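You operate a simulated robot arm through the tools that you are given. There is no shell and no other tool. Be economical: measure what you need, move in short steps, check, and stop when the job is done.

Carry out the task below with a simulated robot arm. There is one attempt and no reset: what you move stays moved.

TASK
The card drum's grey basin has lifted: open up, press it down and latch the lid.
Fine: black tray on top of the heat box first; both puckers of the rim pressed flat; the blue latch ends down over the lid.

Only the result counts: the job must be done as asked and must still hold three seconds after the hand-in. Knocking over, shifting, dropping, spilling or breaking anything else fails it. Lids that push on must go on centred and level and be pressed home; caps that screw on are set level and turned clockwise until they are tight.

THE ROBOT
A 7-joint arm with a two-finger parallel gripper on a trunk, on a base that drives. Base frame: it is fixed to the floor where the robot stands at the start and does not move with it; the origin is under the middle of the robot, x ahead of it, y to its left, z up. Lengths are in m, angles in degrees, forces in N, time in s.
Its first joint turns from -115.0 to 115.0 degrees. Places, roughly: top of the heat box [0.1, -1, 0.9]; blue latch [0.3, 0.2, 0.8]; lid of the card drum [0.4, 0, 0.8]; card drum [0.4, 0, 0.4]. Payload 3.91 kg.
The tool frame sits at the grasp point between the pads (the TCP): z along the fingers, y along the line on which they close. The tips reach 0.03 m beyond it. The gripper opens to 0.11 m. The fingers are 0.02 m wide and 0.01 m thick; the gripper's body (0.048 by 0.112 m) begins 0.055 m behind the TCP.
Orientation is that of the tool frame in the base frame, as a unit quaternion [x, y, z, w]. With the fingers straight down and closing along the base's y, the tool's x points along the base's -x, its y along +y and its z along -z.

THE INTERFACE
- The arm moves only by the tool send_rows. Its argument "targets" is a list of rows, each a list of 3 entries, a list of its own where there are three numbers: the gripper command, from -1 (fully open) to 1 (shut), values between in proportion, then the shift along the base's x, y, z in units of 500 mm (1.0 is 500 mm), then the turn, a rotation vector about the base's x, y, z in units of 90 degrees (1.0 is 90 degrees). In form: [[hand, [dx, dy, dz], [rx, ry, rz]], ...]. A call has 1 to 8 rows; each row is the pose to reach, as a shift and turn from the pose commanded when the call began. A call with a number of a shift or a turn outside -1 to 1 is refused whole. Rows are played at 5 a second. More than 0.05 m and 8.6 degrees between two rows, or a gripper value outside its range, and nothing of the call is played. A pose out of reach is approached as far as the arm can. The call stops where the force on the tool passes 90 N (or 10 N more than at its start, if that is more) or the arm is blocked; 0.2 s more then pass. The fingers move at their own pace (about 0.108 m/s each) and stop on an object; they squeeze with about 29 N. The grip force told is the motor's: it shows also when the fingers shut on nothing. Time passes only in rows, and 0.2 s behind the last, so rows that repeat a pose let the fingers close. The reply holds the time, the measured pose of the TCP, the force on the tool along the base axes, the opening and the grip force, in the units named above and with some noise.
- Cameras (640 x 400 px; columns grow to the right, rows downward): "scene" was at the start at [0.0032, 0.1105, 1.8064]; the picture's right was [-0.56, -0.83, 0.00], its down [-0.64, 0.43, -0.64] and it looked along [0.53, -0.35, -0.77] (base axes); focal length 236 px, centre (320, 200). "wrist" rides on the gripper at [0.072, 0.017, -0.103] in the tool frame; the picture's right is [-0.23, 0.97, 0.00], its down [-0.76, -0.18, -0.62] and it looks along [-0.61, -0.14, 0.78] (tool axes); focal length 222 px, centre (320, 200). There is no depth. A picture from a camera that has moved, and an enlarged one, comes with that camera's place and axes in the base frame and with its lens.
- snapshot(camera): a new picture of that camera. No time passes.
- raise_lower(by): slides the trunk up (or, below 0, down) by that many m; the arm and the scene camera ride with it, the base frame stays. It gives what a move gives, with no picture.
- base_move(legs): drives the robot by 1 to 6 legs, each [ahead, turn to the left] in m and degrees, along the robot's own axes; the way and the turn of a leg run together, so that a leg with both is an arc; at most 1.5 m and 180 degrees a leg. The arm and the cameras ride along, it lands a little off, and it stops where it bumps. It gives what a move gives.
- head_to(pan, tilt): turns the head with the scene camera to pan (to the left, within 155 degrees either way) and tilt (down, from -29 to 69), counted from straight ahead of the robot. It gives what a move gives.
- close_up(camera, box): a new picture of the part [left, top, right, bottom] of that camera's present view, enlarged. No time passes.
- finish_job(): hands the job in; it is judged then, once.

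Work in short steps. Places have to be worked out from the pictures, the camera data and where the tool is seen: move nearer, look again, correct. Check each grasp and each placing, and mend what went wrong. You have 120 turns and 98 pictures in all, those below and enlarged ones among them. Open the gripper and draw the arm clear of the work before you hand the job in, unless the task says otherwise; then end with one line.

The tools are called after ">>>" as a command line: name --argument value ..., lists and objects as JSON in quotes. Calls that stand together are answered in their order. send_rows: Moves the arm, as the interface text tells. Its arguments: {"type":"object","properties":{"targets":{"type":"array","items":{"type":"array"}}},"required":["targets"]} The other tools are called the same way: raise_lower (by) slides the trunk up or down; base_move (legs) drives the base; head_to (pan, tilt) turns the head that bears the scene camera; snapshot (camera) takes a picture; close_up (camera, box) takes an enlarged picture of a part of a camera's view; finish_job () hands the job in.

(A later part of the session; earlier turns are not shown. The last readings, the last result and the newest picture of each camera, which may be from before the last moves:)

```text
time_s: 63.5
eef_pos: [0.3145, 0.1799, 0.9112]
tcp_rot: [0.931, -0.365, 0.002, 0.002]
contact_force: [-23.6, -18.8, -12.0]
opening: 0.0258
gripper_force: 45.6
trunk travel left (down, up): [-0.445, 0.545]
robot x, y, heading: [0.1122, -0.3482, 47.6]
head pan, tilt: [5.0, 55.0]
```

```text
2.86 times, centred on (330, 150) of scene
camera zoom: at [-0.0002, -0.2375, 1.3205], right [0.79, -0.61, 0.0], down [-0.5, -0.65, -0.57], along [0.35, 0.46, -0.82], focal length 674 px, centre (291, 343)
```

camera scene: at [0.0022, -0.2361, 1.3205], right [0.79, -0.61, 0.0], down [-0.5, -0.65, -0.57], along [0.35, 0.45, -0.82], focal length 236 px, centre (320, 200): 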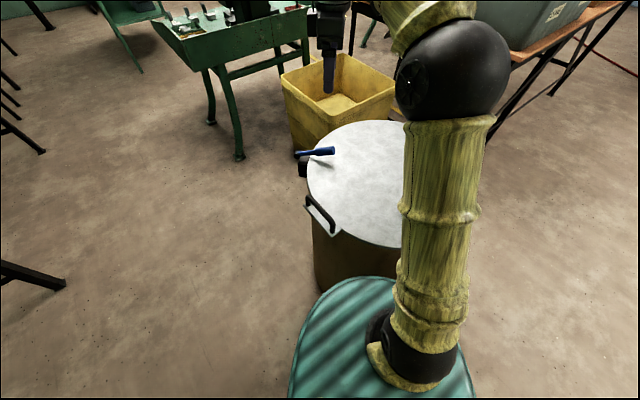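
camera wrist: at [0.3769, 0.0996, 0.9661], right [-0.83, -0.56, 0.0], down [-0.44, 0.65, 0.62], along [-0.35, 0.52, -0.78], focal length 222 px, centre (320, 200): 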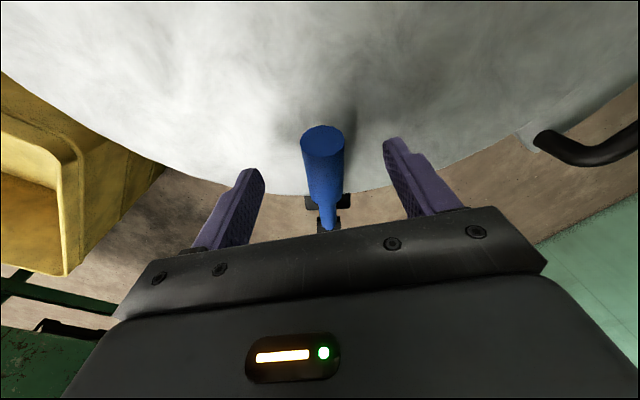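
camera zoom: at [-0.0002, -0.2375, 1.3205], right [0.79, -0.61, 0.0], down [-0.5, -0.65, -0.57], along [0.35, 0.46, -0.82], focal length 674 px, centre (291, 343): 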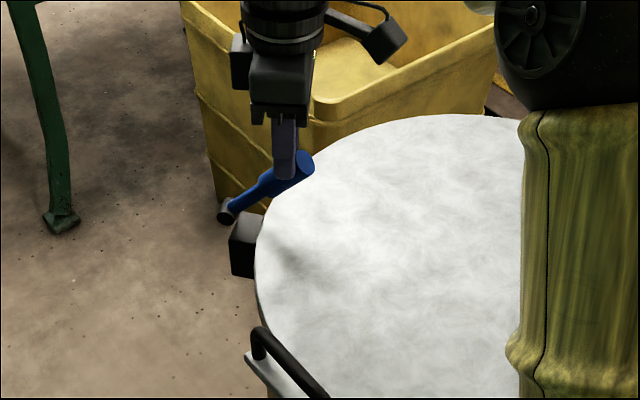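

The latch is swinging up, about 45° now. I'll continue the arc past vertical, relieving the sideways load a bit.

>>> send_rows --targets '[[1, [-0.018, 0.014, 0.014], [0, 0, 0]], [1, [-0.034, 0.033, 0.0278], [0, 0, 0]], [1, [-0.046, 0.05, 0.034], [0, 0, 0]], [1, [-0.06, 0.065, 0.0368], [0, 0, 0]], [1, [-0.074, 0.082, 0.038], [0, 0, 0]], [1, [-0.087, 0.097, 0.035], [0, 0, 0]]]'

>>> close_up --camera "scene" --box '[240, 60, 400, 220]'

```text
time_s: 64.9
eef_pos: [0.2739, 0.2304, 0.9285]
tcp_rot: [0.931, -0.365, 0.0, 0.0]
contact_force: [0.1, -0.9, -0.6]
opening: 0.0001
gripper_force: 37.3
trunk travel left (down, up): [-0.445, 0.545]
robot x, y, heading: [0.1127, -0.3513, 47.6]
head pan, tilt: [5.0, 55.0]
```

```text
2.50 times, centred on (320, 140) of scene
camera zoom: at [0.0021, -0.2362, 1.3205], right [0.79, -0.61, 0.0], down [-0.5, -0.65, -0.57], along [0.35, 0.45, -0.82], focal length 590 px, centre (320, 350)
```

zoom: 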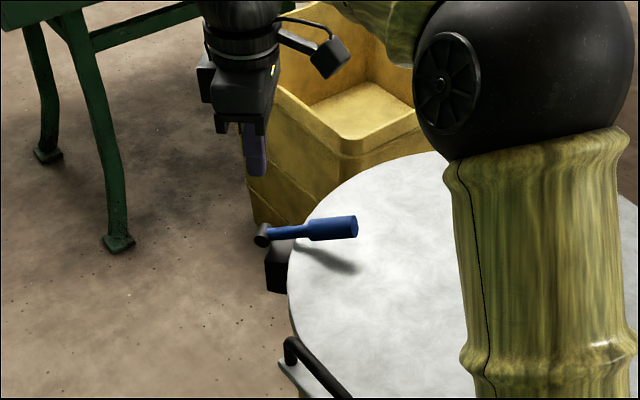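

The grip slipped and the latch fell back. Re-triangulating gives a hinge at about [0.276, 0.237, 0.80] and a swing radius near 0.10 m, so my arc was too tight. I'll re-grip a bit deeper and follow the correct arc.

>>> send_rows --targets '[[-0.5, [0.03, -0.04, 0.06], [0, 0, 0]], [-0.5, [0.07, -0.09, 0.06], [0, 0, 0]], [-0.5, [0.114, -0.143, 0.06], [0, 0, 0]], [-0.5, [0.114, -0.143, -0.03], [0, 0, 0]], [-0.5, [0.114, -0.143, -0.11], [0, 0, 0]], [-0.5, [0.114, -0.143, -0.157], [0, 0, 0]]]'

>>> send_rows --targets '[[1, [0, 0, 0], [0, 0, 0]], [1, [0, 0, 0], [0, 0, 0]], [1, [0, 0, 0], [0, 0, 0]], [1, [0, 0, 0], [0, 0, 0]]]'

>>> close_up --camera "scene" --box '[240, 60, 400, 220]'

```text
time_s: 66.3
eef_pos: [0.3303, 0.1579, 0.8487]
tcp_rot: [0.931, -0.365, -0.001, 0.0]
contact_force: [0.1, 0.3, 0.2]
opening: 0.0827
gripper_force: 0.1
trunk travel left (down, up): [-0.445, 0.545]
robot x, y, heading: [0.1163, -0.3543, 47.4]
head pan, tilt: [5.0, 55.0]
```

```text
time_s: 67.3
eef_pos: [0.3319, 0.1604, 0.8486]
tcp_rot: [0.931, -0.366, -0.001, -0.002]
contact_force: [10.9, 16.4, 1.3]
opening: 0.0295
gripper_force: 45.0
trunk travel left (down, up): [-0.445, 0.545]
robot x, y, heading: [0.1078, -0.3539, 47.5]
head pan, tilt: [5.0, 55.0]
```

```text
2.50 times, centred on (320, 140) of scene
camera zoom: at [0.0034, -0.2347, 1.3205], right [0.79, -0.61, 0.0], down [-0.5, -0.65, -0.57], along [0.35, 0.45, -0.82], focal length 590 px, centre (320, 350)
```

zoom: 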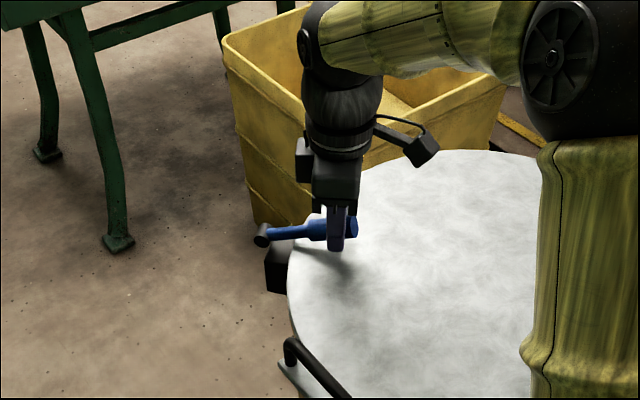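

Good deeper grip. I'll follow the larger arc up.

>>> send_rows --targets '[[1, [-0.004, 0.012, 0.03], [0, 0, 0]], [1, [-0.014, 0.023, 0.053], [0, 0, 0]], [1, [-0.0351, 0.0512, 0.0914], [0, 0, 0]], [1, [-0.0617, 0.0863, 0.1194], [0, 0, 0]], [1, [-0.0917, 0.126, 0.1352], [0, 0, 0]]]'

>>> close_up --camera "scene" --box '[240, 60, 400, 220]'

```text
time_s: 68.5
eef_pos: [0.2832, 0.2204, 0.918]
tcp_rot: [0.931, -0.365, -0.001, 0.001]
contact_force: [0.5, -14.9, 3.6]
opening: 0.0266
gripper_force: 44.8
trunk travel left (down, up): [-0.445, 0.545]
robot x, y, heading: [0.1107, -0.3528, 47.5]
head pan, tilt: [5.0, 55.0]
```

```text
2.50 times, centred on (320, 140) of scene
camera zoom: at [0.0019, -0.2386, 1.321], right [0.79, -0.61, 0.0], down [-0.5, -0.65, -0.57], along [0.35, 0.46, -0.82], focal length 590 px, centre (320, 350)
```

zoom: 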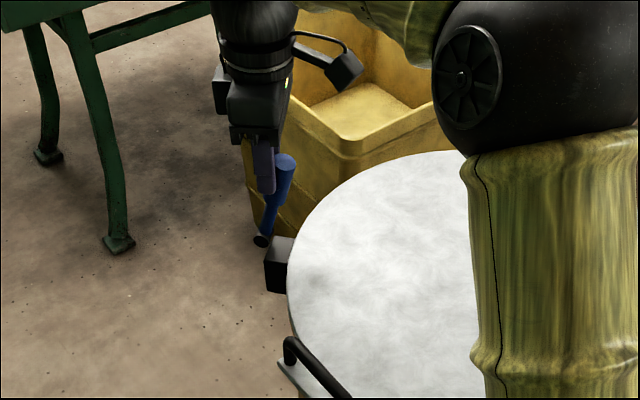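

The latch is near 70–75° but lagging in the pads, with a return force of about 12 N. I'll keep pushing outward in small steps.

>>> send_rows --targets '[[1, [-0.008, 0.0105, 0.002], [0, 0, 0]], [1, [-0.016, 0.021, 0.002], [0, 0, 0]], [1, [-0.024, 0.032, 0.002], [0, 0, 0]], [1, [-0.032, 0.042, 0], [0, 0, 0]], [1, [-0.04, 0.053, -0.002], [0, 0, 0]]]'

>>> close_up --camera "scene" --box '[240, 60, 400, 220]'

```text
time_s: 69.7
eef_pos: [0.2661, 0.2494, 0.915]
tcp_rot: [0.931, -0.366, 0.0, 0.001]
contact_force: [-0.7, -0.6, -0.7]
opening: 0.0001
gripper_force: 37.4
trunk travel left (down, up): [-0.445, 0.545]
robot x, y, heading: [0.1119, -0.3527, 47.5]
head pan, tilt: [5.0, 55.0]
```

```text
2.50 times, centred on (320, 140) of scene
camera zoom: at [0.0025, -0.236, 1.3205], right [0.79, -0.61, 0.0], down [-0.5, -0.65, -0.57], along [0.35, 0.45, -0.82], focal length 590 px, centre (320, 350)
```

zoom: 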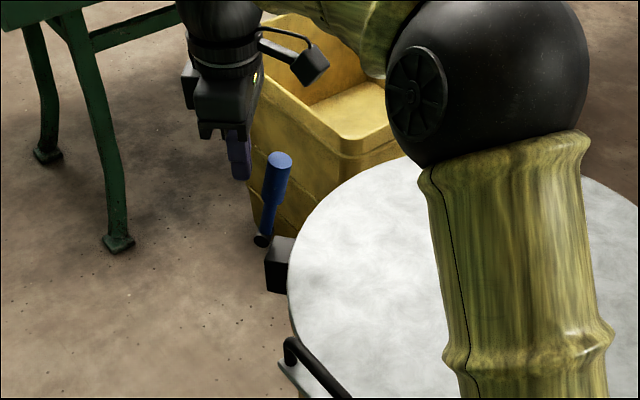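

The grip slipped off but the latch is standing at about 80°. I'll lift over it, come down on its inner side and push it outward with closed fingers.

>>> send_rows --targets '[[1, [0, 0, 0.09], [0, 0, 0]], [1, [0, 0, 0.14], [0, 0, 0]], [1, [0.05, -0.066, 0.14], [0, 0, 0]], [1, [0.1, -0.132, 0.14], [0, 0, 0]], [1, [0.1, -0.132, 0.06], [0, 0, 0]], [1, [0.1, -0.132, -0.015], [0, 0, 0]]]'

>>> close_up --camera "scene" --box '[240, 60, 400, 220]'

```text
time_s: 71.1
eef_pos: [0.316, 0.1816, 0.9075]
tcp_rot: [0.931, -0.366, 0.0, 0.0]
contact_force: [0.8, 0.3, -0.1]
opening: 0.0004
gripper_force: 38.2
trunk travel left (down, up): [-0.445, 0.545]
robot x, y, heading: [0.113, -0.352, 47.3]
head pan, tilt: [5.0, 55.0]
```

```text
2.50 times, centred on (320, 140) of scene
camera zoom: at [0.0022, -0.236, 1.3205], right [0.79, -0.61, 0.0], down [-0.5, -0.65, -0.57], along [0.35, 0.45, -0.82], focal length 590 px, centre (320, 350)
```

zoom: 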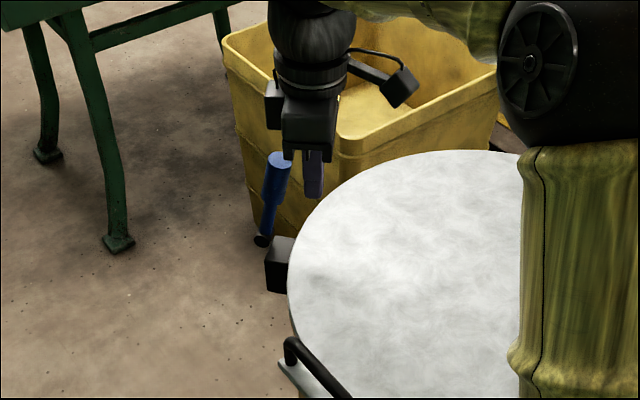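

The latch stays upright and the fingers are on its inner side. I'm pushing outward.

>>> send_rows --targets '[[1, [-0.03, 0.04, 0], [0, 0, 0]], [1, [-0.055, 0.073, 0], [0, 0, 0]], [1, [-0.075, 0.1, -0.004], [0, 0, 0]], [1, [-0.095, 0.126, -0.012], [0, 0, 0]], [1, [-0.112, 0.149, -0.024], [0, 0, 0]]]'

>>> close_up --camera "scene" --box '[240, 60, 400, 220]'

```text
time_s: 72.3
eef_pos: [0.267, 0.2478, 0.9019]
tcp_rot: [0.929, -0.369, 0.004, 0.001]
contact_force: [26.6, -50.5, 25.0]
opening: 0.0
gripper_force: 37.6
trunk travel left (down, up): [-0.445, 0.545]
robot x, y, heading: [0.1112, -0.3531, 47.3]
head pan, tilt: [5.0, 55.0]
```

```text
2.50 times, centred on (320, 140) of scene
camera zoom: at [0.0041, -0.2448, 1.3221], right [0.79, -0.61, -0.01], down [-0.5, -0.65, -0.58], along [0.35, 0.46, -0.82], focal length 590 px, centre (320, 350)
```

zoom: 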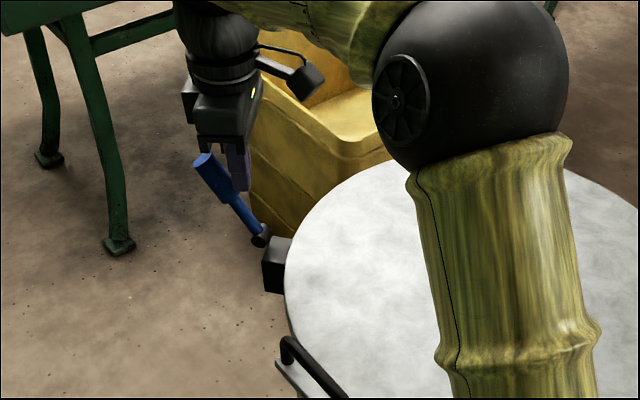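

The latch is now leaning outward (about 115°) and against its stop (force rising). I'll back off inward and up, then look at the lid handle.

>>> send_rows --targets '[[1, [0.03, -0.04, 0.02], [0, 0, 0]], [1, [0.06, -0.08, 0.08], [0, 0, 0]], [1, [0.04, -0.16, 0.16], [0, 0, 0]], [1, [0, -0.24, 0.24], [0, 0, 0]], [1, [-0.06, -0.32, 0.3], [0, 0, 0]]]'

>>> snapshot --camera "scene"

>>> snapshot --camera "wrist"

```text
refused: row 3 steps farther than a row can; nothing moved
```

```text
51 pictures are left
camera scene: at [0.0041, -0.2448, 1.3221], right [0.79, -0.61, -0.01], down [-0.5, -0.65, -0.58], along [0.35, 0.46, -0.82], focal length 236 px, centre (320, 200)
```

scene: 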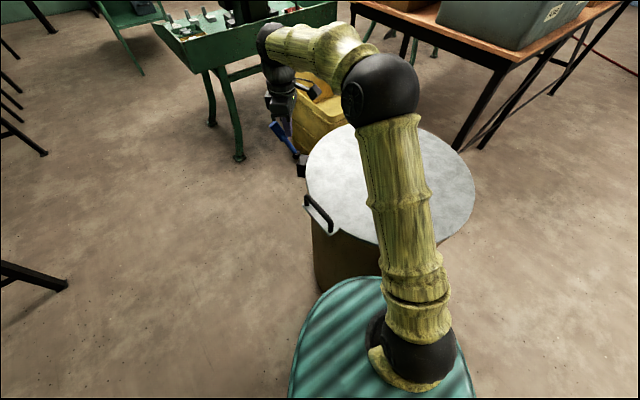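

```text
50 pictures are left
camera wrist: at [0.3074, 0.1859, 1.0055], right [-0.83, -0.55, 0.0], down [-0.44, 0.66, 0.62], along [-0.34, 0.52, -0.79], focal length 222 px, centre (320, 200)
```

wrist: 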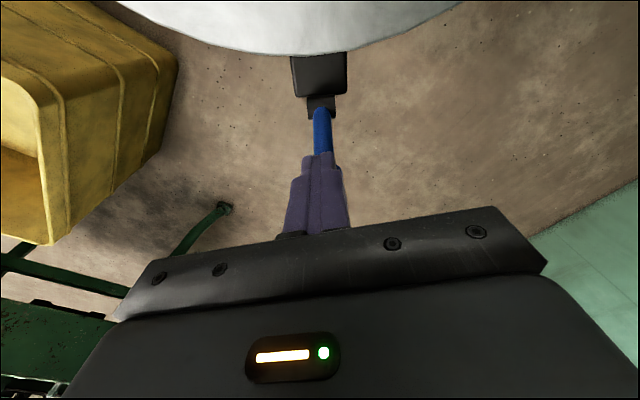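

Step refused for size, so I'll retreat with smaller steps, turning to close along x and heading above the handle (at about [0.20, 0.01, 0.825]).

>>> send_rows --targets '[[1, [0.03, -0.04, 0.02], [0, 0, 0]], [1, [0.05, -0.08, 0.08], [0, 0, -0.0746]], [1, [0.03, -0.14, 0.13], [0, 0, -0.149]], [1, [0, -0.21, 0.18], [0, 0, -0.224]], [1, [-0.04, -0.28, 0.2], [0, 0, -0.298]], [-0.5, [-0.08, -0.36, 0.2], [0, 0, -0.373]], [-0.5, [-0.12, -0.44, 0.2], [0, 0, -0.448]], [-0.5, [-0.134, -0.472, 0.2], [0, 0, -0.522]]]'

>>> snapshot --camera "wrist"

>>> close_up --camera "scene" --box '[240, 80, 480, 300]'

```text
time_s: 74.1
eef_pos: [0.1925, 0.0196, 0.9963]
tcp_rot: [0.707, -0.707, 0.001, 0.0]
contact_force: [0.5, -0.4, -0.3]
opening: 0.0825
gripper_force: 0.0
trunk travel left (down, up): [-0.445, 0.545]
robot x, y, heading: [0.1108, -0.3533, 47.5]
head pan, tilt: [5.0, 55.0]
```

```text
49 pictures are left
camera wrist: at [0.1755, -0.0521, 1.1], right [-0.97, 0.23, 0.0], down [0.18, 0.76, 0.62], along [0.14, 0.61, -0.78], focal length 222 px, centre (320, 200)
```

wrist: 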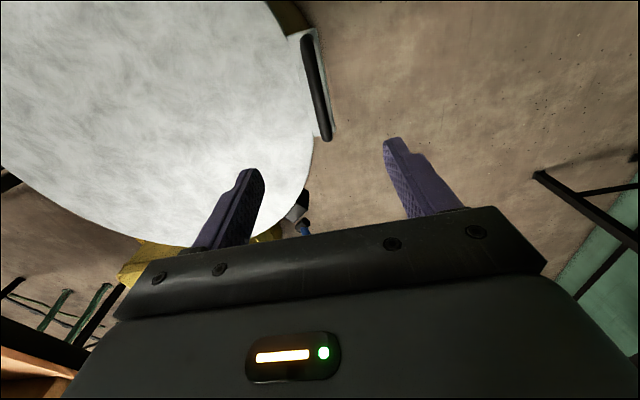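

```text
1.82 times, centred on (360, 190) of scene
camera zoom: at [0.0021, -0.2366, 1.3206], right [0.79, -0.61, 0.0], down [-0.5, -0.65, -0.57], along [0.35, 0.46, -0.82], focal length 429 px, centre (247, 218)
```

zoom: 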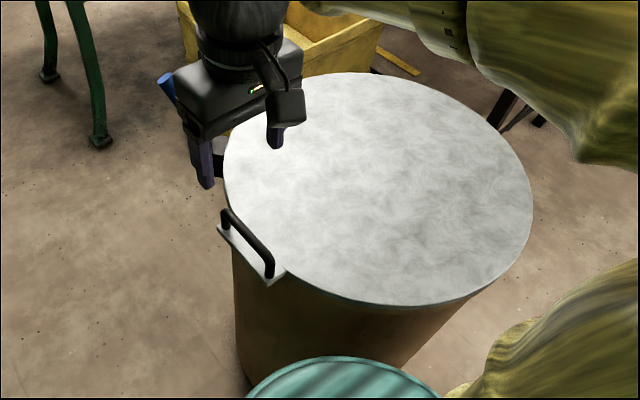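

The handle bar is at about [0.192, 0.010, 0.829], running along y. I'm descending with a narrowed opening to straddle it.

>>> send_rows --targets '[[0.2, [0, -0.02, -0.08], [0, 0, 0]], [0.2, [0, -0.02, -0.16], [0, 0, 0]], [0.2, [0, -0.02, -0.22], [0, 0, 0]], [0.2, [0, -0.02, -0.27], [0, 0, 0]], [0.2, [0, -0.02, -0.3], [0, 0, 0]]]'

>>> snapshot --camera "wrist"

```text
time_s: 75.3
eef_pos: [0.191, 0.0103, 0.8455]
tcp_rot: [0.708, -0.707, 0.0, 0.001]
contact_force: [0.1, -0.7, 0.0]
opening: 0.0441
gripper_force: 0.2
trunk travel left (down, up): [-0.445, 0.545]
robot x, y, heading: [0.1116, -0.3525, 47.5]
head pan, tilt: [5.0, 55.0]
```

```text
47 pictures are left
camera wrist: at [0.1753, -0.0619, 0.9497], right [-0.97, 0.23, 0.0], down [0.18, 0.76, 0.62], along [0.14, 0.61, -0.78], focal length 222 px, centre (320, 200)
```

wrist: 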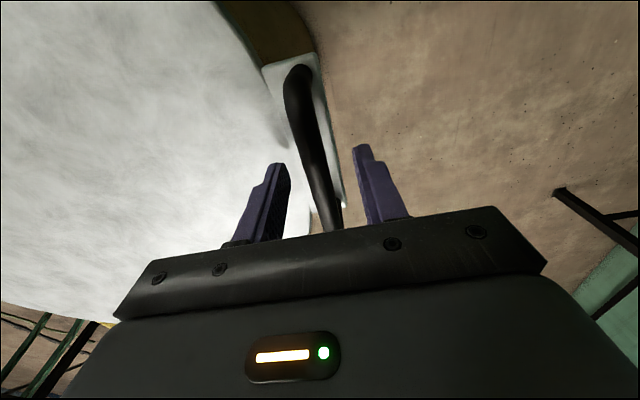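

The bar is between the fingers. I'll close on it and lift a few centimetres to learn how the lid moves.

>>> send_rows --targets '[[1, [0, 0, 0], [0, 0, 0]], [1, [0, 0, 0], [0, 0, 0]], [1, [0, 0, 0], [0, 0, 0]]]'

>>> send_rows --targets '[[1, [0, 0, 0.02], [0, 0, 0]], [1, [0.001, 0, 0.04], [0, 0, 0]], [1, [0.004, 0, 0.07], [0, 0, 0]], [1, [0.008, 0, 0.1], [0, 0, 0]], [1, [0.012, 0, 0.12], [0, 0, 0]]]'

>>> snapshot --camera "scene"

```text
time_s: 76.1
eef_pos: [0.1919, 0.0103, 0.8461]
tcp_rot: [0.708, -0.707, 0.0, 0.0]
contact_force: [-1.5, -0.4, -3.8]
opening: 0.0138
gripper_force: 44.8
trunk travel left (down, up): [-0.445, 0.545]
robot x, y, heading: [0.1132, -0.3545, 47.5]
head pan, tilt: [5.0, 55.0]
```

```text
time_s: 77.3
eef_pos: [0.201, 0.0109, 0.9065]
tcp_rot: [-0.706, 0.708, -0.001, 0.0]
contact_force: [24.4, -2.8, -12.7]
opening: 0.0137
gripper_force: 44.6
trunk travel left (down, up): [-0.445, 0.545]
robot x, y, heading: [0.1145, -0.3534, 47.4]
head pan, tilt: [5.0, 55.0]
```

```text
46 pictures are left
camera scene: at [0.0053, -0.2359, 1.3207], right [0.79, -0.61, 0.0], down [-0.5, -0.65, -0.57], along [0.35, 0.45, -0.82], focal length 236 px, centre (320, 200)
```

scene: 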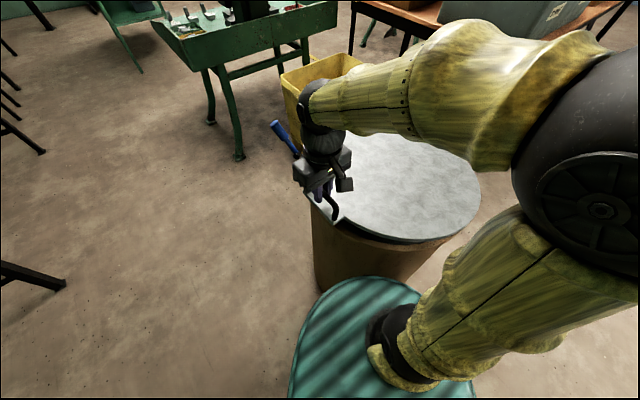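

The lid is hinged on the far side and pivots up (pull ≈ 25 N in x, so it wants a bit more +x). I'll follow the arc about a hinge near x 0.667, z 0.77.

>>> send_rows --targets '[[1, [0.028, 0, 0.058], [0, 0, 0]], [1, [0.051, 0, 0.121], [0, 0, 0]], [1, [0.079, 0, 0.182], [0, 0, 0]], [1, [0.11, 0, 0.241], [0, 0, 0]], [1, [0.146, 0, 0.297], [0, 0, 0]]]'

>>> snapshot --camera "scene"

>>> snapshot --camera "wrist"

```text
time_s: 78.5
eef_pos: [0.261, 0.0104, 1.0585]
tcp_rot: [0.71, -0.704, -0.003, -0.001]
contact_force: [-44.4, -3.6, 20.9]
opening: 0.0139
gripper_force: 44.6
trunk travel left (down, up): [-0.445, 0.545]
robot x, y, heading: [0.113, -0.3519, 47.6]
head pan, tilt: [5.0, 55.0]
```

```text
45 pictures are left
camera scene: at [-0.0048, -0.2382, 1.3204], right [0.79, -0.61, 0.0], down [-0.5, -0.65, -0.58], along [0.35, 0.46, -0.82], focal length 236 px, centre (320, 200)
```

scene: 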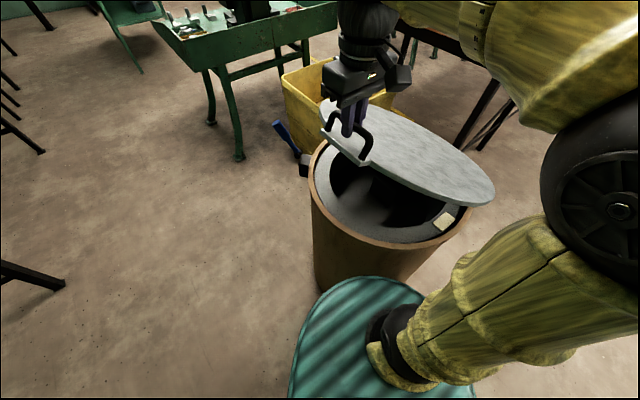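

```text
44 pictures are left
camera wrist: at [0.2459, -0.0626, 1.1617], right [-0.98, 0.22, 0.0], down [0.17, 0.76, 0.63], along [0.14, 0.61, -0.78], focal length 222 px, centre (320, 200)
```

wrist: 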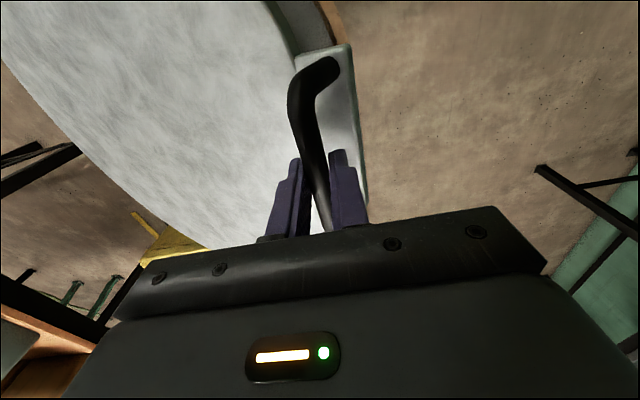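

The lid is opening and the basin is visible. A refit puts the hinge near [0.684, 0.787] with radius 0.494, so I'll continue along the corrected arc.

>>> send_rows --targets '[[1, [0.0172, 0, 0.0644], [0, 0, 0]], [1, [0.0586, 0, 0.1194], [0, 0, 0]], [1, [0.1038, 0, 0.1714], [0, 0, 0]], [1, [0.1526, 0, 0.2202], [0, 0, 0]], [1, [0.2046, 0, 0.2654], [0, 0, 0]], [1, [0.2596, 0, 0.3068], [0, 0, 0]]]'

>>> snapshot --camera "scene"

```text
time_s: 79.9
eef_pos: [0.3835, 0.0092, 1.1938]
tcp_rot: [0.71, -0.704, -0.001, -0.007]
contact_force: [-33.3, 19.8, 32.0]
opening: 0.0142
gripper_force: 45.4
out of reach, approached as far as the arm can: row 6
trunk travel left (down, up): [-0.445, 0.545]
robot x, y, heading: [0.1132, -0.3527, 47.5]
head pan, tilt: [5.0, 55.0]
```

```text
43 pictures are left
camera scene: at [-0.0044, -0.2351, 1.3204], right [0.79, -0.61, 0.0], down [-0.5, -0.65, -0.58], along [0.35, 0.45, -0.82], focal length 236 px, centre (320, 200)
```

scene: 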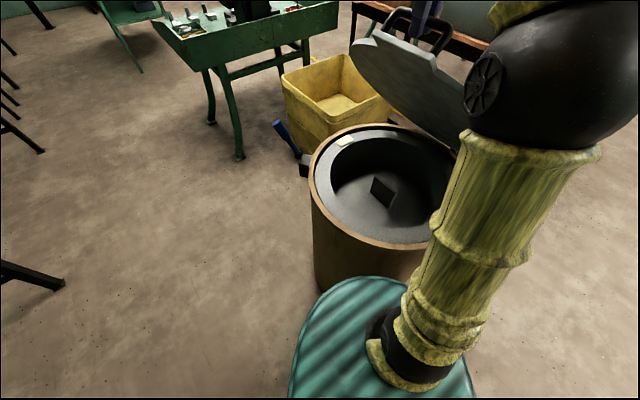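

The arm is near its upward reach with the lid at about 50°. I'll ease the strain slightly and read the forces to see whether the hinge holds the lid by friction.

>>> send_rows --targets '[[1, [-0.03, 0, -0.01], [0, 0, 0]], [1, [-0.045, 0, -0.02], [0, 0, 0]], [1, [-0.045, 0, -0.02], [0, 0, 0]]]'

>>> send_rows --targets '[[1, [-0.008, 0, -0.006], [0, 0, 0]], [1, [-0.008, 0, -0.006], [0, 0, 0]]]'

```text
time_s: 80.7
eef_pos: [0.3667, 0.0087, 1.1781]
tcp_rot: [0.707, -0.707, 0.002, 0.0]
contact_force: [-9.1, 7.6, 4.4]
opening: 0.0138
gripper_force: 44.9
trunk travel left (down, up): [-0.445, 0.545]
robot x, y, heading: [0.1114, -0.3507, 47.5]
head pan, tilt: [5.0, 55.0]
```

```text
time_s: 81.3
eef_pos: [0.3643, 0.0089, 1.1774]
tcp_rot: [-0.707, 0.707, -0.001, -0.001]
contact_force: [-1.8, 6.3, -1.3]
opening: 0.0136
gripper_force: 44.8
trunk travel left (down, up): [-0.445, 0.545]
robot x, y, heading: [0.1112, -0.3561, 47.6]
head pan, tilt: [5.0, 55.0]
```

>>> send_rows --targets '[[1, [-0.008, 0, -0.006], [0, 0, 0]], [1, [-0.008, 0, -0.006], [0, 0, 0]]]'

```text
time_s: 81.9
eef_pos: [0.3604, 0.0074, 1.1727]
tcp_rot: [0.708, -0.707, 0.001, 0.002]
contact_force: [1.9, 3.5, -4.7]
opening: 0.0136
gripper_force: 44.8
trunk travel left (down, up): [-0.445, 0.545]
robot x, y, heading: [0.1134, -0.3523, 47.5]
head pan, tilt: [5.0, 55.0]
```

The hinge is nearly balanced but wouldn't surely hold at 50°. I'd better lower the lid, reposition the base beside the drum with the trunk higher, then open fully. First, one look into the basin from here.

>>> close_up --camera "scene" --box '[280, 100, 480, 270]'

>>> send_rows --targets '[[1, [-0.051, 0, -0.039], [0, 0, 0]], [1, [-0.098, 0, -0.0896], [0, 0, 0]], [1, [-0.141, 0, -0.143], [0, 0, 0]], [1, [-0.181, 0, -0.2], [0, 0, 0]], [1, [-0.216, 0, -0.259], [0, 0, 0]], [1, [-0.248, 0, -0.32], [0, 0, 0]], [1, [-0.275, 0, -0.384], [0, 0, 0]], [1, [-0.297, 0, -0.449], [0, 0, 0]]]'

>>> send_rows --targets '[[1, [-0.0178, 0, -0.0664], [0, 0, 0]], [1, [-0.031, 0, -0.134], [0, 0, 0]], [1, [-0.039, 0, -0.195], [0, 0, 0]]]'

```text
2.35 times, centred on (380, 185) of scene
camera zoom: at [0.0024, -0.2356, 1.3204], right [0.79, -0.61, 0.0], down [-0.5, -0.65, -0.57], along [0.35, 0.45, -0.82], focal length 555 px, centre (179, 235)
```

zoom: 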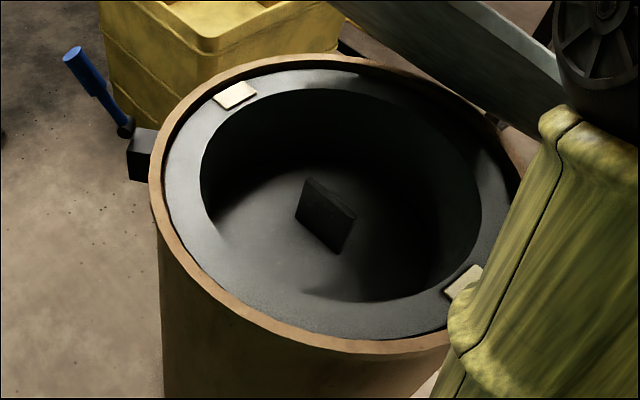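

```text
time_s: 83.7
eef_pos: [0.2109, 0.0074, 0.9486]
tcp_rot: [0.708, -0.706, 0.0, 0.001]
contact_force: [18.8, 0.8, -8.0]
opening: 0.0136
gripper_force: 44.6
trunk travel left (down, up): [-0.445, 0.545]
robot x, y, heading: [0.1116, -0.3548, 47.4]
head pan, tilt: [5.0, 55.0]
```

```text
time_s: 84.5
eef_pos: [0.1911, 0.0082, 0.8522]
tcp_rot: [0.708, -0.706, 0.0, 0.0]
contact_force: [19.3, 2.3, -4.3]
opening: 0.0139
gripper_force: 44.8
trunk travel left (down, up): [-0.445, 0.545]
robot x, y, heading: [0.1128, -0.3546, 47.5]
head pan, tilt: [5.0, 55.0]
```

Two pale pucker pads sit on the rim, at about [0.44, +0.197] and [0.44, −0.187]. The lid is back down. I'll release the handle, raise the trunk 0.3 m for a better arm posture and re-grip.

>>> send_rows --targets '[[1, [0, 0, -0.01], [0, 0, 0]], [0.2, [0, 0, -0.01], [0, 0, 0]], [0.2, [0, 0, -0.01], [0, 0, 0]], [0.2, [0, 0, 0.06], [0, 0, 0]], [0.2, [0, 0, 0.12], [0, 0, 0]]]'

>>> raise_lower --by 0.3

>>> send_rows --targets '[[0.2, [0, 0, -0.1], [0, 0, 0]], [0.2, [0, 0, -0.2], [0, 0, 0]], [0.2, [0, 0, -0.3], [0, 0, 0]], [0.2, [0, 0, -0.4], [0, 0, 0]], [0.2, [0, 0, -0.5], [0, 0, 0]], [0.2, [0, 0, -0.58], [0, 0, 0]], [0.2, [0, 0, -0.64], [0, 0, 0]]]'

>>> snapshot --camera "wrist"

```text
time_s: 85.7
eef_pos: [0.1903, 0.0066, 0.9123]
tcp_rot: [0.708, -0.706, -0.001, 0.0]
contact_force: [-0.1, -0.2, 0.5]
opening: 0.044
gripper_force: 0.1
trunk travel left (down, up): [-0.445, 0.545]
robot x, y, heading: [0.114, -0.3522, 47.7]
head pan, tilt: [5.0, 55.0]
```

```text
time_s: 88.7
eef_pos: [0.1915, 0.0077, 1.2123]
tcp_rot: [0.708, -0.706, 0.001, 0.0]
contact_force: [0.7, -0.9, -0.4]
opening: 0.044
gripper_force: 0.1
trunk travel left (down, up): [-0.745, 0.245]
robot x, y, heading: [0.1152, -0.3528, 47.7]
head pan, tilt: [5.0, 55.0]
```

```text
time_s: 90.3
eef_pos: [0.1912, 0.0094, 0.8903]
tcp_rot: [0.708, -0.707, 0.0, 0.0]
contact_force: [-0.2, -0.3, -0.4]
opening: 0.0443
gripper_force: 0.0
trunk travel left (down, up): [-0.745, 0.245]
robot x, y, heading: [0.1135, -0.3523, 47.6]
head pan, tilt: [5.0, 55.0]
```

```text
41 pictures are left
camera wrist: at [0.1739, -0.0636, 0.9947], right [-0.97, 0.23, 0.0], down [0.18, 0.76, 0.62], along [0.14, 0.61, -0.78], focal length 222 px, centre (320, 200)
```

wrist: 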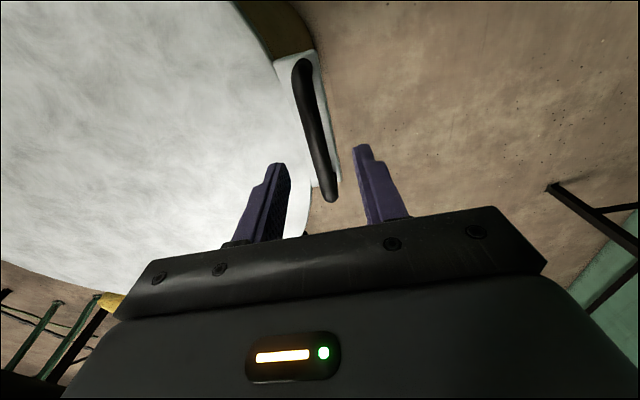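

The arm reaches with the raised trunk. I'll descend the last 4.4 cm, grip and run the refined arc.

>>> send_rows --targets '[[0.2, [0, 0, -0.05], [0, 0, 0]], [0.2, [0, 0, -0.088], [0, 0, 0]], [1, [0, 0, -0.088], [0, 0, 0]], [1, [0, 0, -0.088], [0, 0, 0]], [1, [0, 0, -0.088], [0, 0, 0]]]'

>>> send_rows --targets '[[1, [0.0085, 0, 0.067], [0, 0, 0]], [1, [0.022, 0, 0.135], [0, 0, 0]], [1, [0.04, 0, 0.201], [0, 0, 0]], [1, [0.0625, 0, 0.266], [0, 0, 0]], [1, [0.0895, 0, 0.33], [0, 0, 0]], [1, [0.1205, 0, 0.3915], [0, 0, 0]], [1, [0.156, 0, 0.451], [0, 0, 0]], [1, [0.1955, 0, 0.507], [0, 0, 0]]]'

```text
time_s: 91.5
eef_pos: [0.1915, 0.0087, 0.8468]
tcp_rot: [0.708, -0.706, 0.0, 0.001]
contact_force: [5.6, 0.8, -2.7]
opening: 0.0138
gripper_force: 45.5
trunk travel left (down, up): [-0.745, 0.245]
robot x, y, heading: [0.1101, -0.3538, 47.6]
head pan, tilt: [5.0, 55.0]
```

```text
time_s: 93.3
eef_pos: [0.2899, 0.0093, 1.0999]
tcp_rot: [0.708, -0.706, -0.001, 0.001]
contact_force: [4.7, 2.8, -12.0]
opening: 0.014
gripper_force: 44.4
trunk travel left (down, up): [-0.745, 0.245]
robot x, y, heading: [0.1094, -0.3489, 47.4]
head pan, tilt: [5.0, 55.0]
```

The arc fits well (forces small). Continuing to about 65–68°.

>>> send_rows --targets '[[1, [0.0434, 0, 0.0536], [0, 0, 0]], [1, [0.0904, 0, 0.104], [0, 0, 0]], [1, [0.1408, 0, 0.151], [0, 0, 0]], [1, [0.1944, 0, 0.1944], [0, 0, 0]], [1, [0.2508, 0, 0.2338], [0, 0, 0]], [1, [0.31, 0, 0.2694], [0, 0, 0]], [1, [0.3714, 0, 0.3006], [0, 0, 0]], [1, [0.4188, 0, 0.3214], [0, 0, 0]]]'

>>> snapshot --camera "scene"

```text
time_s: 95.1
eef_pos: [0.4945, 0.0082, 1.2638]
tcp_rot: [0.708, -0.706, 0.0, -0.001]
contact_force: [-10.4, 9.4, 17.8]
opening: 0.0137
gripper_force: 45.0
trunk travel left (down, up): [-0.745, 0.245]
robot x, y, heading: [0.1092, -0.3497, 47.3]
head pan, tilt: [5.0, 55.0]
```

```text
40 pictures are left
camera scene: at [-0.0013, -0.2356, 1.6205], right [0.79, -0.61, 0.0], down [-0.5, -0.65, -0.57], along [0.35, 0.45, -0.82], focal length 236 px, centre (320, 200)
```

scene: 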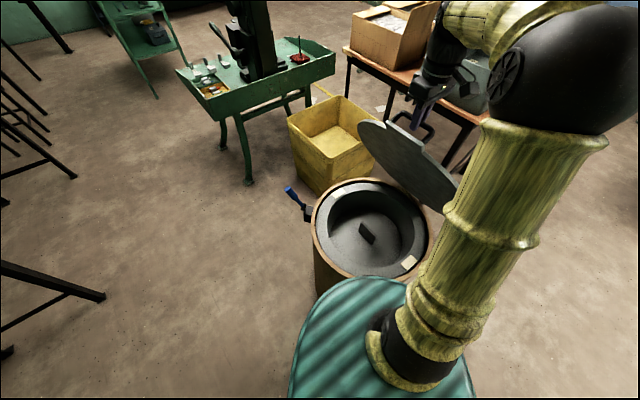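

Continuing the arc toward about 80°.

>>> send_rows --targets '[[1, [0.0646, 0, 0.0294], [0, 0, 0]], [1, [0.131, 0, 0.0484], [0, 0, 0]], [1, [0.1984, 0, 0.0628], [0, 0, 0]], [1, [0.2666, 0, 0.0724], [0, 0, 0]]]'

>>> snapshot --camera "scene"

```text
time_s: 96.1
eef_pos: [0.6307, 0.0103, 1.2994]
tcp_rot: [0.707, -0.707, 0.001, -0.002]
contact_force: [0.4, 8.3, 12.7]
opening: 0.014
gripper_force: 44.8
trunk travel left (down, up): [-0.745, 0.245]
robot x, y, heading: [0.1108, -0.352, 47.7]
head pan, tilt: [5.0, 55.0]
```

```text
39 pictures are left
camera scene: at [0.001, -0.2353, 1.6206], right [0.79, -0.61, 0.0], down [-0.5, -0.65, -0.57], along [0.35, 0.45, -0.82], focal length 236 px, centre (320, 200)
```

scene: 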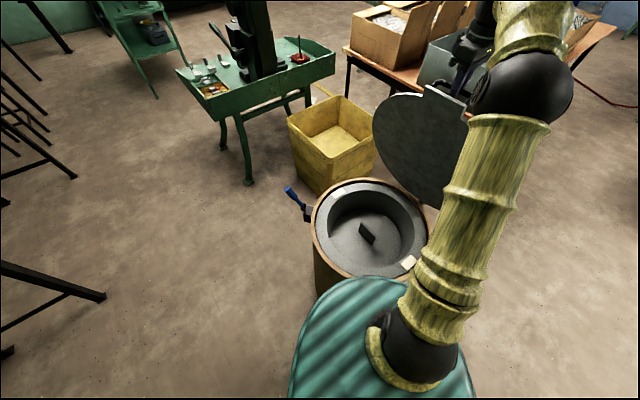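

Still following freely with the lid at about 79°. I'll push past vertical as far as the arm reaches.

>>> send_rows --targets '[[1, [0.0688, 0, 0.01], [0, 0, 0]], [1, [0.1376, 0, 0.01], [0, 0, 0]], [1, [0.2064, 0, 0.005], [0, 0, 0]]]'

```text
time_s: 96.9
eef_pos: [0.6888, 0.003, 1.287]
tcp_rot: [0.71, -0.704, -0.001, -0.002]
contact_force: [-3.2, 26.9, 12.1]
opening: 0.0135
gripper_force: 44.4
out of reach, approached as far as the arm can: row 2, 3
trunk travel left (down, up): [-0.745, 0.245]
robot x, y, heading: [0.1095, -0.3512, 47.5]
head pan, tilt: [5.0, 55.0]
```

The lid is about vertical (86°). I'll open the fingers slightly, lift off and see whether it stays.

>>> send_rows --targets '[[0.5, [-0.01, 0, 0], [0, 0, 0]], [0.5, [-0.01, 0, 0], [0, 0, 0]], [0.5, [-0.01, 0, 0.05], [0, 0, 0]], [0.5, [-0.01, 0, 0.12], [0, 0, 0]], [0.5, [-0.08, 0, 0.14], [0, 0, 0]], [0.5, [-0.16, 0, 0.14], [0, 0, 0]], [0.5, [-0.24, 0, 0.14], [0, 0, 0]]]'

>>> snapshot --camera "scene"

```text
time_s: 98.5
eef_pos: [0.5693, -0.0039, 1.3569]
tcp_rot: [0.707, -0.707, 0.0, 0.001]
contact_force: [0.1, 0.2, 0.6]
opening: 0.0276
gripper_force: 0.0
out of reach, approached as far as the arm can: row 3, 4, 5
trunk travel left (down, up): [-0.745, 0.245]
robot x, y, heading: [0.1115, -0.3511, 47.6]
head pan, tilt: [5.0, 55.0]
```

```text
38 pictures are left
camera scene: at [0.002, -0.2362, 1.6205], right [0.79, -0.61, 0.0], down [-0.5, -0.65, -0.57], along [0.35, 0.45, -0.82], focal length 236 px, centre (320, 200)
```

scene: 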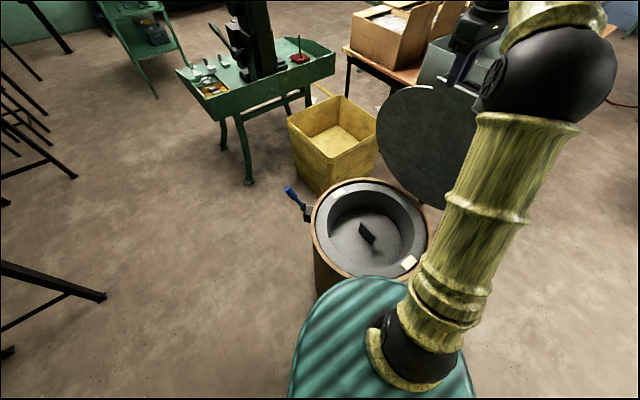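

The lid stays open. I'll zoom on the basin rim to see the two puckers.

>>> close_up --camera "scene" --box '[280, 160, 460, 290]'

```text
3.08 times, centred on (370, 225) of scene
camera zoom: at [0.002, -0.2362, 1.6205], right [0.79, -0.61, 0.0], down [-0.5, -0.65, -0.57], along [0.35, 0.45, -0.82], focal length 726 px, centre (166, 123)
```

zoom: 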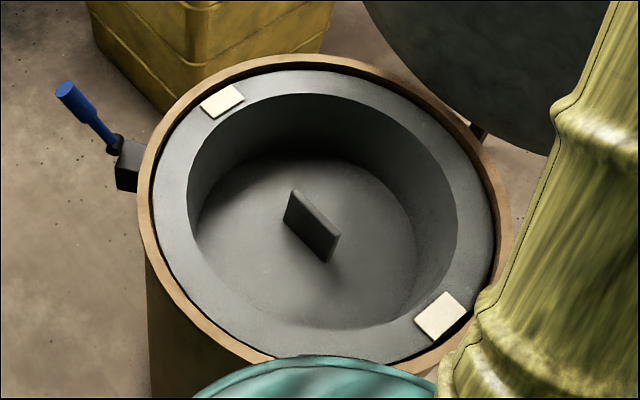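

Lid open; puckers at about [0.438, 0.195] and [0.437, −0.193], z ≈ 0.80. I'll shut the fingers, move above the near (−y) one and lower the trunk.

>>> send_rows --targets '[[1, [-0.08, -0.03, 0], [0, 0, 0]], [1, [-0.14, -0.1, 0], [0, 0, 0]], [1, [-0.19, -0.18, 0], [0, 0, 0]], [1, [-0.22, -0.27, 0], [0, 0, 0]], [1, [-0.25, -0.35, 0], [0, 0, 0]], [1, [-0.264, -0.378, 0], [0, 0, 0]]]'

>>> raise_lower --by -0.35

>>> snapshot --camera "wrist"

>>> snapshot --camera "scene"

```text
time_s: 99.9
eef_pos: [0.4399, -0.1942, 1.3572]
tcp_rot: [-0.707, 0.707, 0.0, 0.001]
contact_force: [0.5, 1.1, 0.2]
opening: 0.0002
gripper_force: 28.8
trunk travel left (down, up): [-0.745, 0.245]
robot x, y, heading: [0.1075, -0.3512, 47.7]
head pan, tilt: [5.0, 55.0]
```

```text
time_s: 103.4
eef_pos: [0.4397, -0.1942, 1.0074]
tcp_rot: [0.708, -0.706, 0.0, 0.0]
contact_force: [-0.6, 0.4, 0.3]
opening: 0.0
gripper_force: 29.1
trunk travel left (down, up): [-0.395, 0.595]
robot x, y, heading: [0.1103, -0.3547, 47.3]
head pan, tilt: [5.0, 55.0]
```

```text
36 pictures are left
camera wrist: at [0.4229, -0.266, 1.1118], right [-0.97, 0.23, 0.0], down [0.18, 0.76, 0.62], along [0.14, 0.61, -0.78], focal length 222 px, centre (320, 200)
```

wrist: 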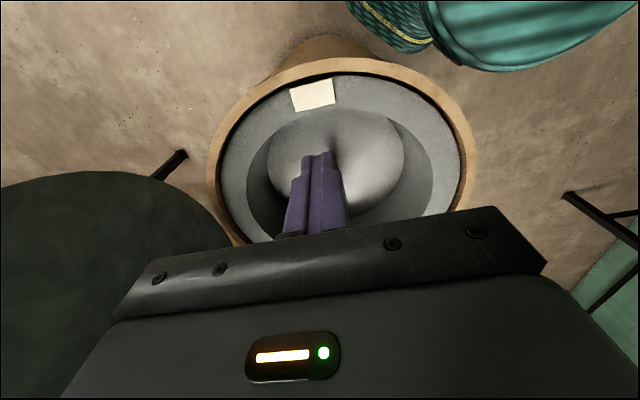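

```text
35 pictures are left
camera scene: at [0.0021, -0.2364, 1.2706], right [0.79, -0.61, 0.0], down [-0.5, -0.65, -0.57], along [0.35, 0.46, -0.82], focal length 236 px, centre (320, 200)
```

scene: 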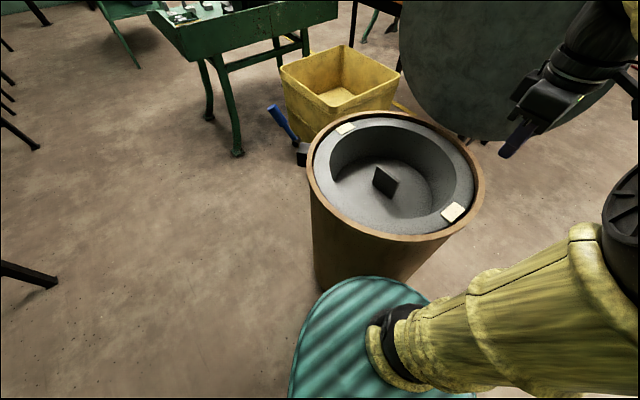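

The near pucker is at about [0.449, −0.190, 0.777]. I'm descending to just above it.

>>> send_rows --targets '[[1, [0.018, 0.008, -0.09], [0, 0, 0]], [1, [0.018, 0.008, -0.18], [0, 0, 0]], [1, [0.018, 0.008, -0.27], [0, 0, 0]], [1, [0.018, 0.008, -0.34], [0, 0, 0]], [1, [0.018, 0.008, -0.38], [0, 0, 0]]]'

>>> snapshot --camera "wrist"

```text
time_s: 104.6
eef_pos: [0.449, -0.1909, 0.8188]
tcp_rot: [0.708, -0.706, 0.0, 0.0]
contact_force: [0.2, -0.3, -0.7]
opening: 0.0
gripper_force: 28.6
trunk travel left (down, up): [-0.395, 0.595]
robot x, y, heading: [0.1126, -0.3523, 47.6]
head pan, tilt: [5.0, 55.0]
```

```text
34 pictures are left
camera wrist: at [0.4321, -0.2629, 0.9213], right [-0.97, 0.23, 0.0], down [0.18, 0.76, 0.62], along [0.14, 0.61, -0.78], focal length 222 px, centre (320, 200)
```

wrist: 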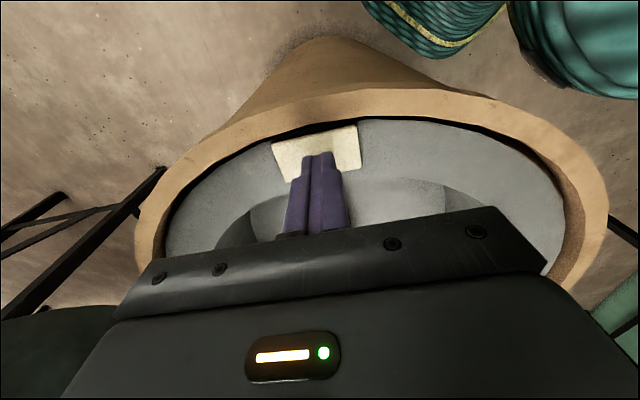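

The fingertips are over the pad. I'll press down in small steps and watch the force.

>>> send_rows --targets '[[1, [0, 0, -0.008], [0, 0, 0]], [1, [0, 0, -0.016], [0, 0, 0]], [1, [0, 0, -0.024], [0, 0, 0]], [1, [0, 0, -0.03], [0, 0, 0]]]'

>>> send_rows --targets '[[1, [0, 0, -0.008], [0, 0, 0]], [1, [0, 0, -0.016], [0, 0, 0]], [1, [0, 0, -0.024], [0, 0, 0]], [1, [0, 0, -0.032], [0, 0, 0]]]'

```text
time_s: 105.6
eef_pos: [0.4486, -0.1892, 0.8042]
tcp_rot: [0.708, -0.706, 0.0, -0.001]
contact_force: [-1.1, 0.3, 13.8]
opening: 0.0
gripper_force: 28.6
trunk travel left (down, up): [-0.395, 0.595]
robot x, y, heading: [0.1116, -0.3549, 47.6]
head pan, tilt: [5.0, 55.0]
```

```text
time_s: 106.2
eef_pos: [0.4486, -0.1904, 0.8043]
tcp_rot: [0.708, -0.706, 0.003, -0.009]
contact_force: [-20.5, -8.1, 54.6]
opening: 0.0001
gripper_force: 29.0
trunk travel left (down, up): [-0.395, 0.595]
robot x, y, heading: [0.11, -0.3552, 47.4]
head pan, tilt: [5.0, 55.0]
stopped in row 3: the force on the tool passed its limit (the readings are from after the stop); the commanded pose is now the measured one
```

It stopped on force at z 0.804. I'll look whether the pad moved relative to the rim.

>>> close_up --camera "wrist" --box '[200, 80, 460, 240]'

>>> close_up --camera "scene" --box '[290, 80, 510, 260]'

```text
2.46 times, centred on (330, 160) of wrist
camera zoom: at [0.4297, -0.2633, 0.9068], right [-0.97, 0.23, -0.01], down [0.17, 0.76, 0.63], along [0.15, 0.61, -0.77], focal length 547 px, centre (295, 298)
```

zoom: 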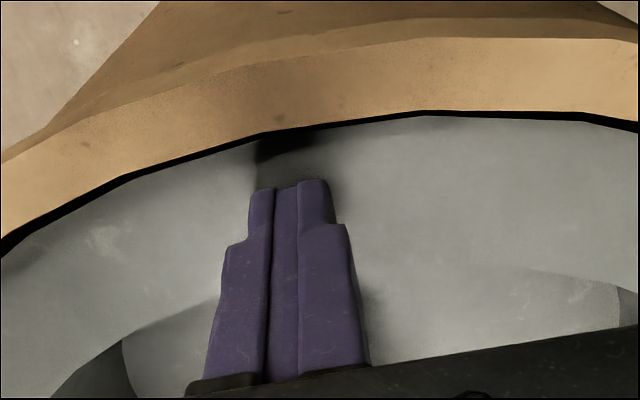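

```text
2.22 times, centred on (400, 170) of scene
camera zoom: at [-0.0029, -0.2386, 1.2705], right [0.79, -0.61, 0.0], down [-0.5, -0.65, -0.58], along [0.35, 0.46, -0.82], focal length 525 px, centre (142, 267)
```

zoom: 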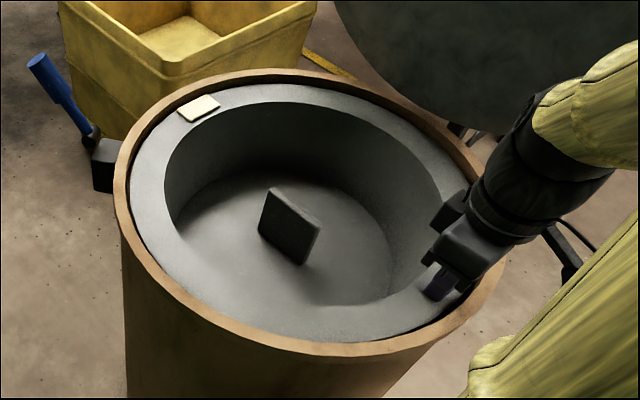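

The near pucker has gone flush. Now for the far one, at about [0.449, 0.209]. It's slightly beyond vertical-tool reach, so I'll go over with the tool tilted 20° outward.

>>> send_rows --targets '[[1, [0, 0, 0.09], [0, 0, 0]], [1, [0, 0, 0.19], [0, 0, 0]], [1, [0, 0.09, 0.2], [0, 0, 0]], [1, [0, 0.18, 0.2], [0, 0, 0]], [1, [0, 0.27, 0.2], [0, 0, 0]], [1, [0, 0.36, 0.2], [0, 0, 0]], [1, [0, 0.45, 0.2], [0, 0, 0]], [1, [0, 0.54, 0.2], [0, 0, 0]]]'

>>> send_rows --targets '[[1, [-0.003, 0.08, 0], [0.0635, -0.038, 0]], [1, [-0.006, 0.16, 0], [0.127, -0.076, 0]], [1, [-0.009, 0.241, 0], [0.1907, -0.1142, 0]]]'

>>> snapshot --camera "wrist"

>>> snapshot --camera "scene"

```text
time_s: 108.0
eef_pos: [0.4509, 0.082, 0.9006]
tcp_rot: [0.707, -0.707, 0.002, -0.006]
contact_force: [0.1, 0.2, 0.5]
opening: 0.0
gripper_force: 29.0
trunk travel left (down, up): [-0.395, 0.595]
robot x, y, heading: [0.1103, -0.351, 47.5]
head pan, tilt: [5.0, 55.0]
```

```text
time_s: 108.8
eef_pos: [0.447, 0.2049, 0.9007]
tcp_rot: [-0.695, 0.696, 0.039, 0.176]
contact_force: [-0.3, 0.0, -0.3]
opening: 0.0
gripper_force: 28.7
trunk travel left (down, up): [-0.395, 0.595]
robot x, y, heading: [0.1114, -0.3548, 47.5]
head pan, tilt: [5.0, 55.0]
```

```text
31 pictures are left
camera wrist: at [0.4133, 0.104, 0.972], right [-0.96, 0.24, -0.11], down [0.03, 0.53, 0.84], along [0.27, 0.81, -0.52], focal length 222 px, centre (320, 200)
```

wrist: 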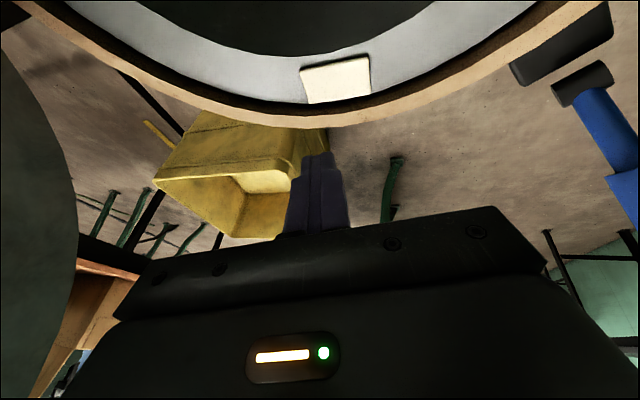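

```text
30 pictures are left
camera scene: at [0.0023, -0.2362, 1.2706], right [0.79, -0.61, 0.0], down [-0.5, -0.65, -0.57], along [0.35, 0.45, -0.82], focal length 236 px, centre (320, 200)
```

scene: 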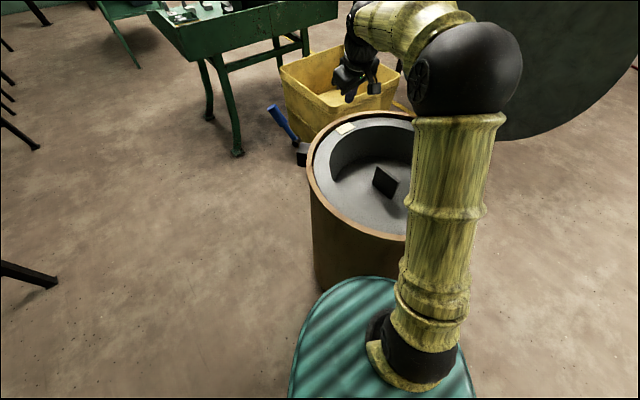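

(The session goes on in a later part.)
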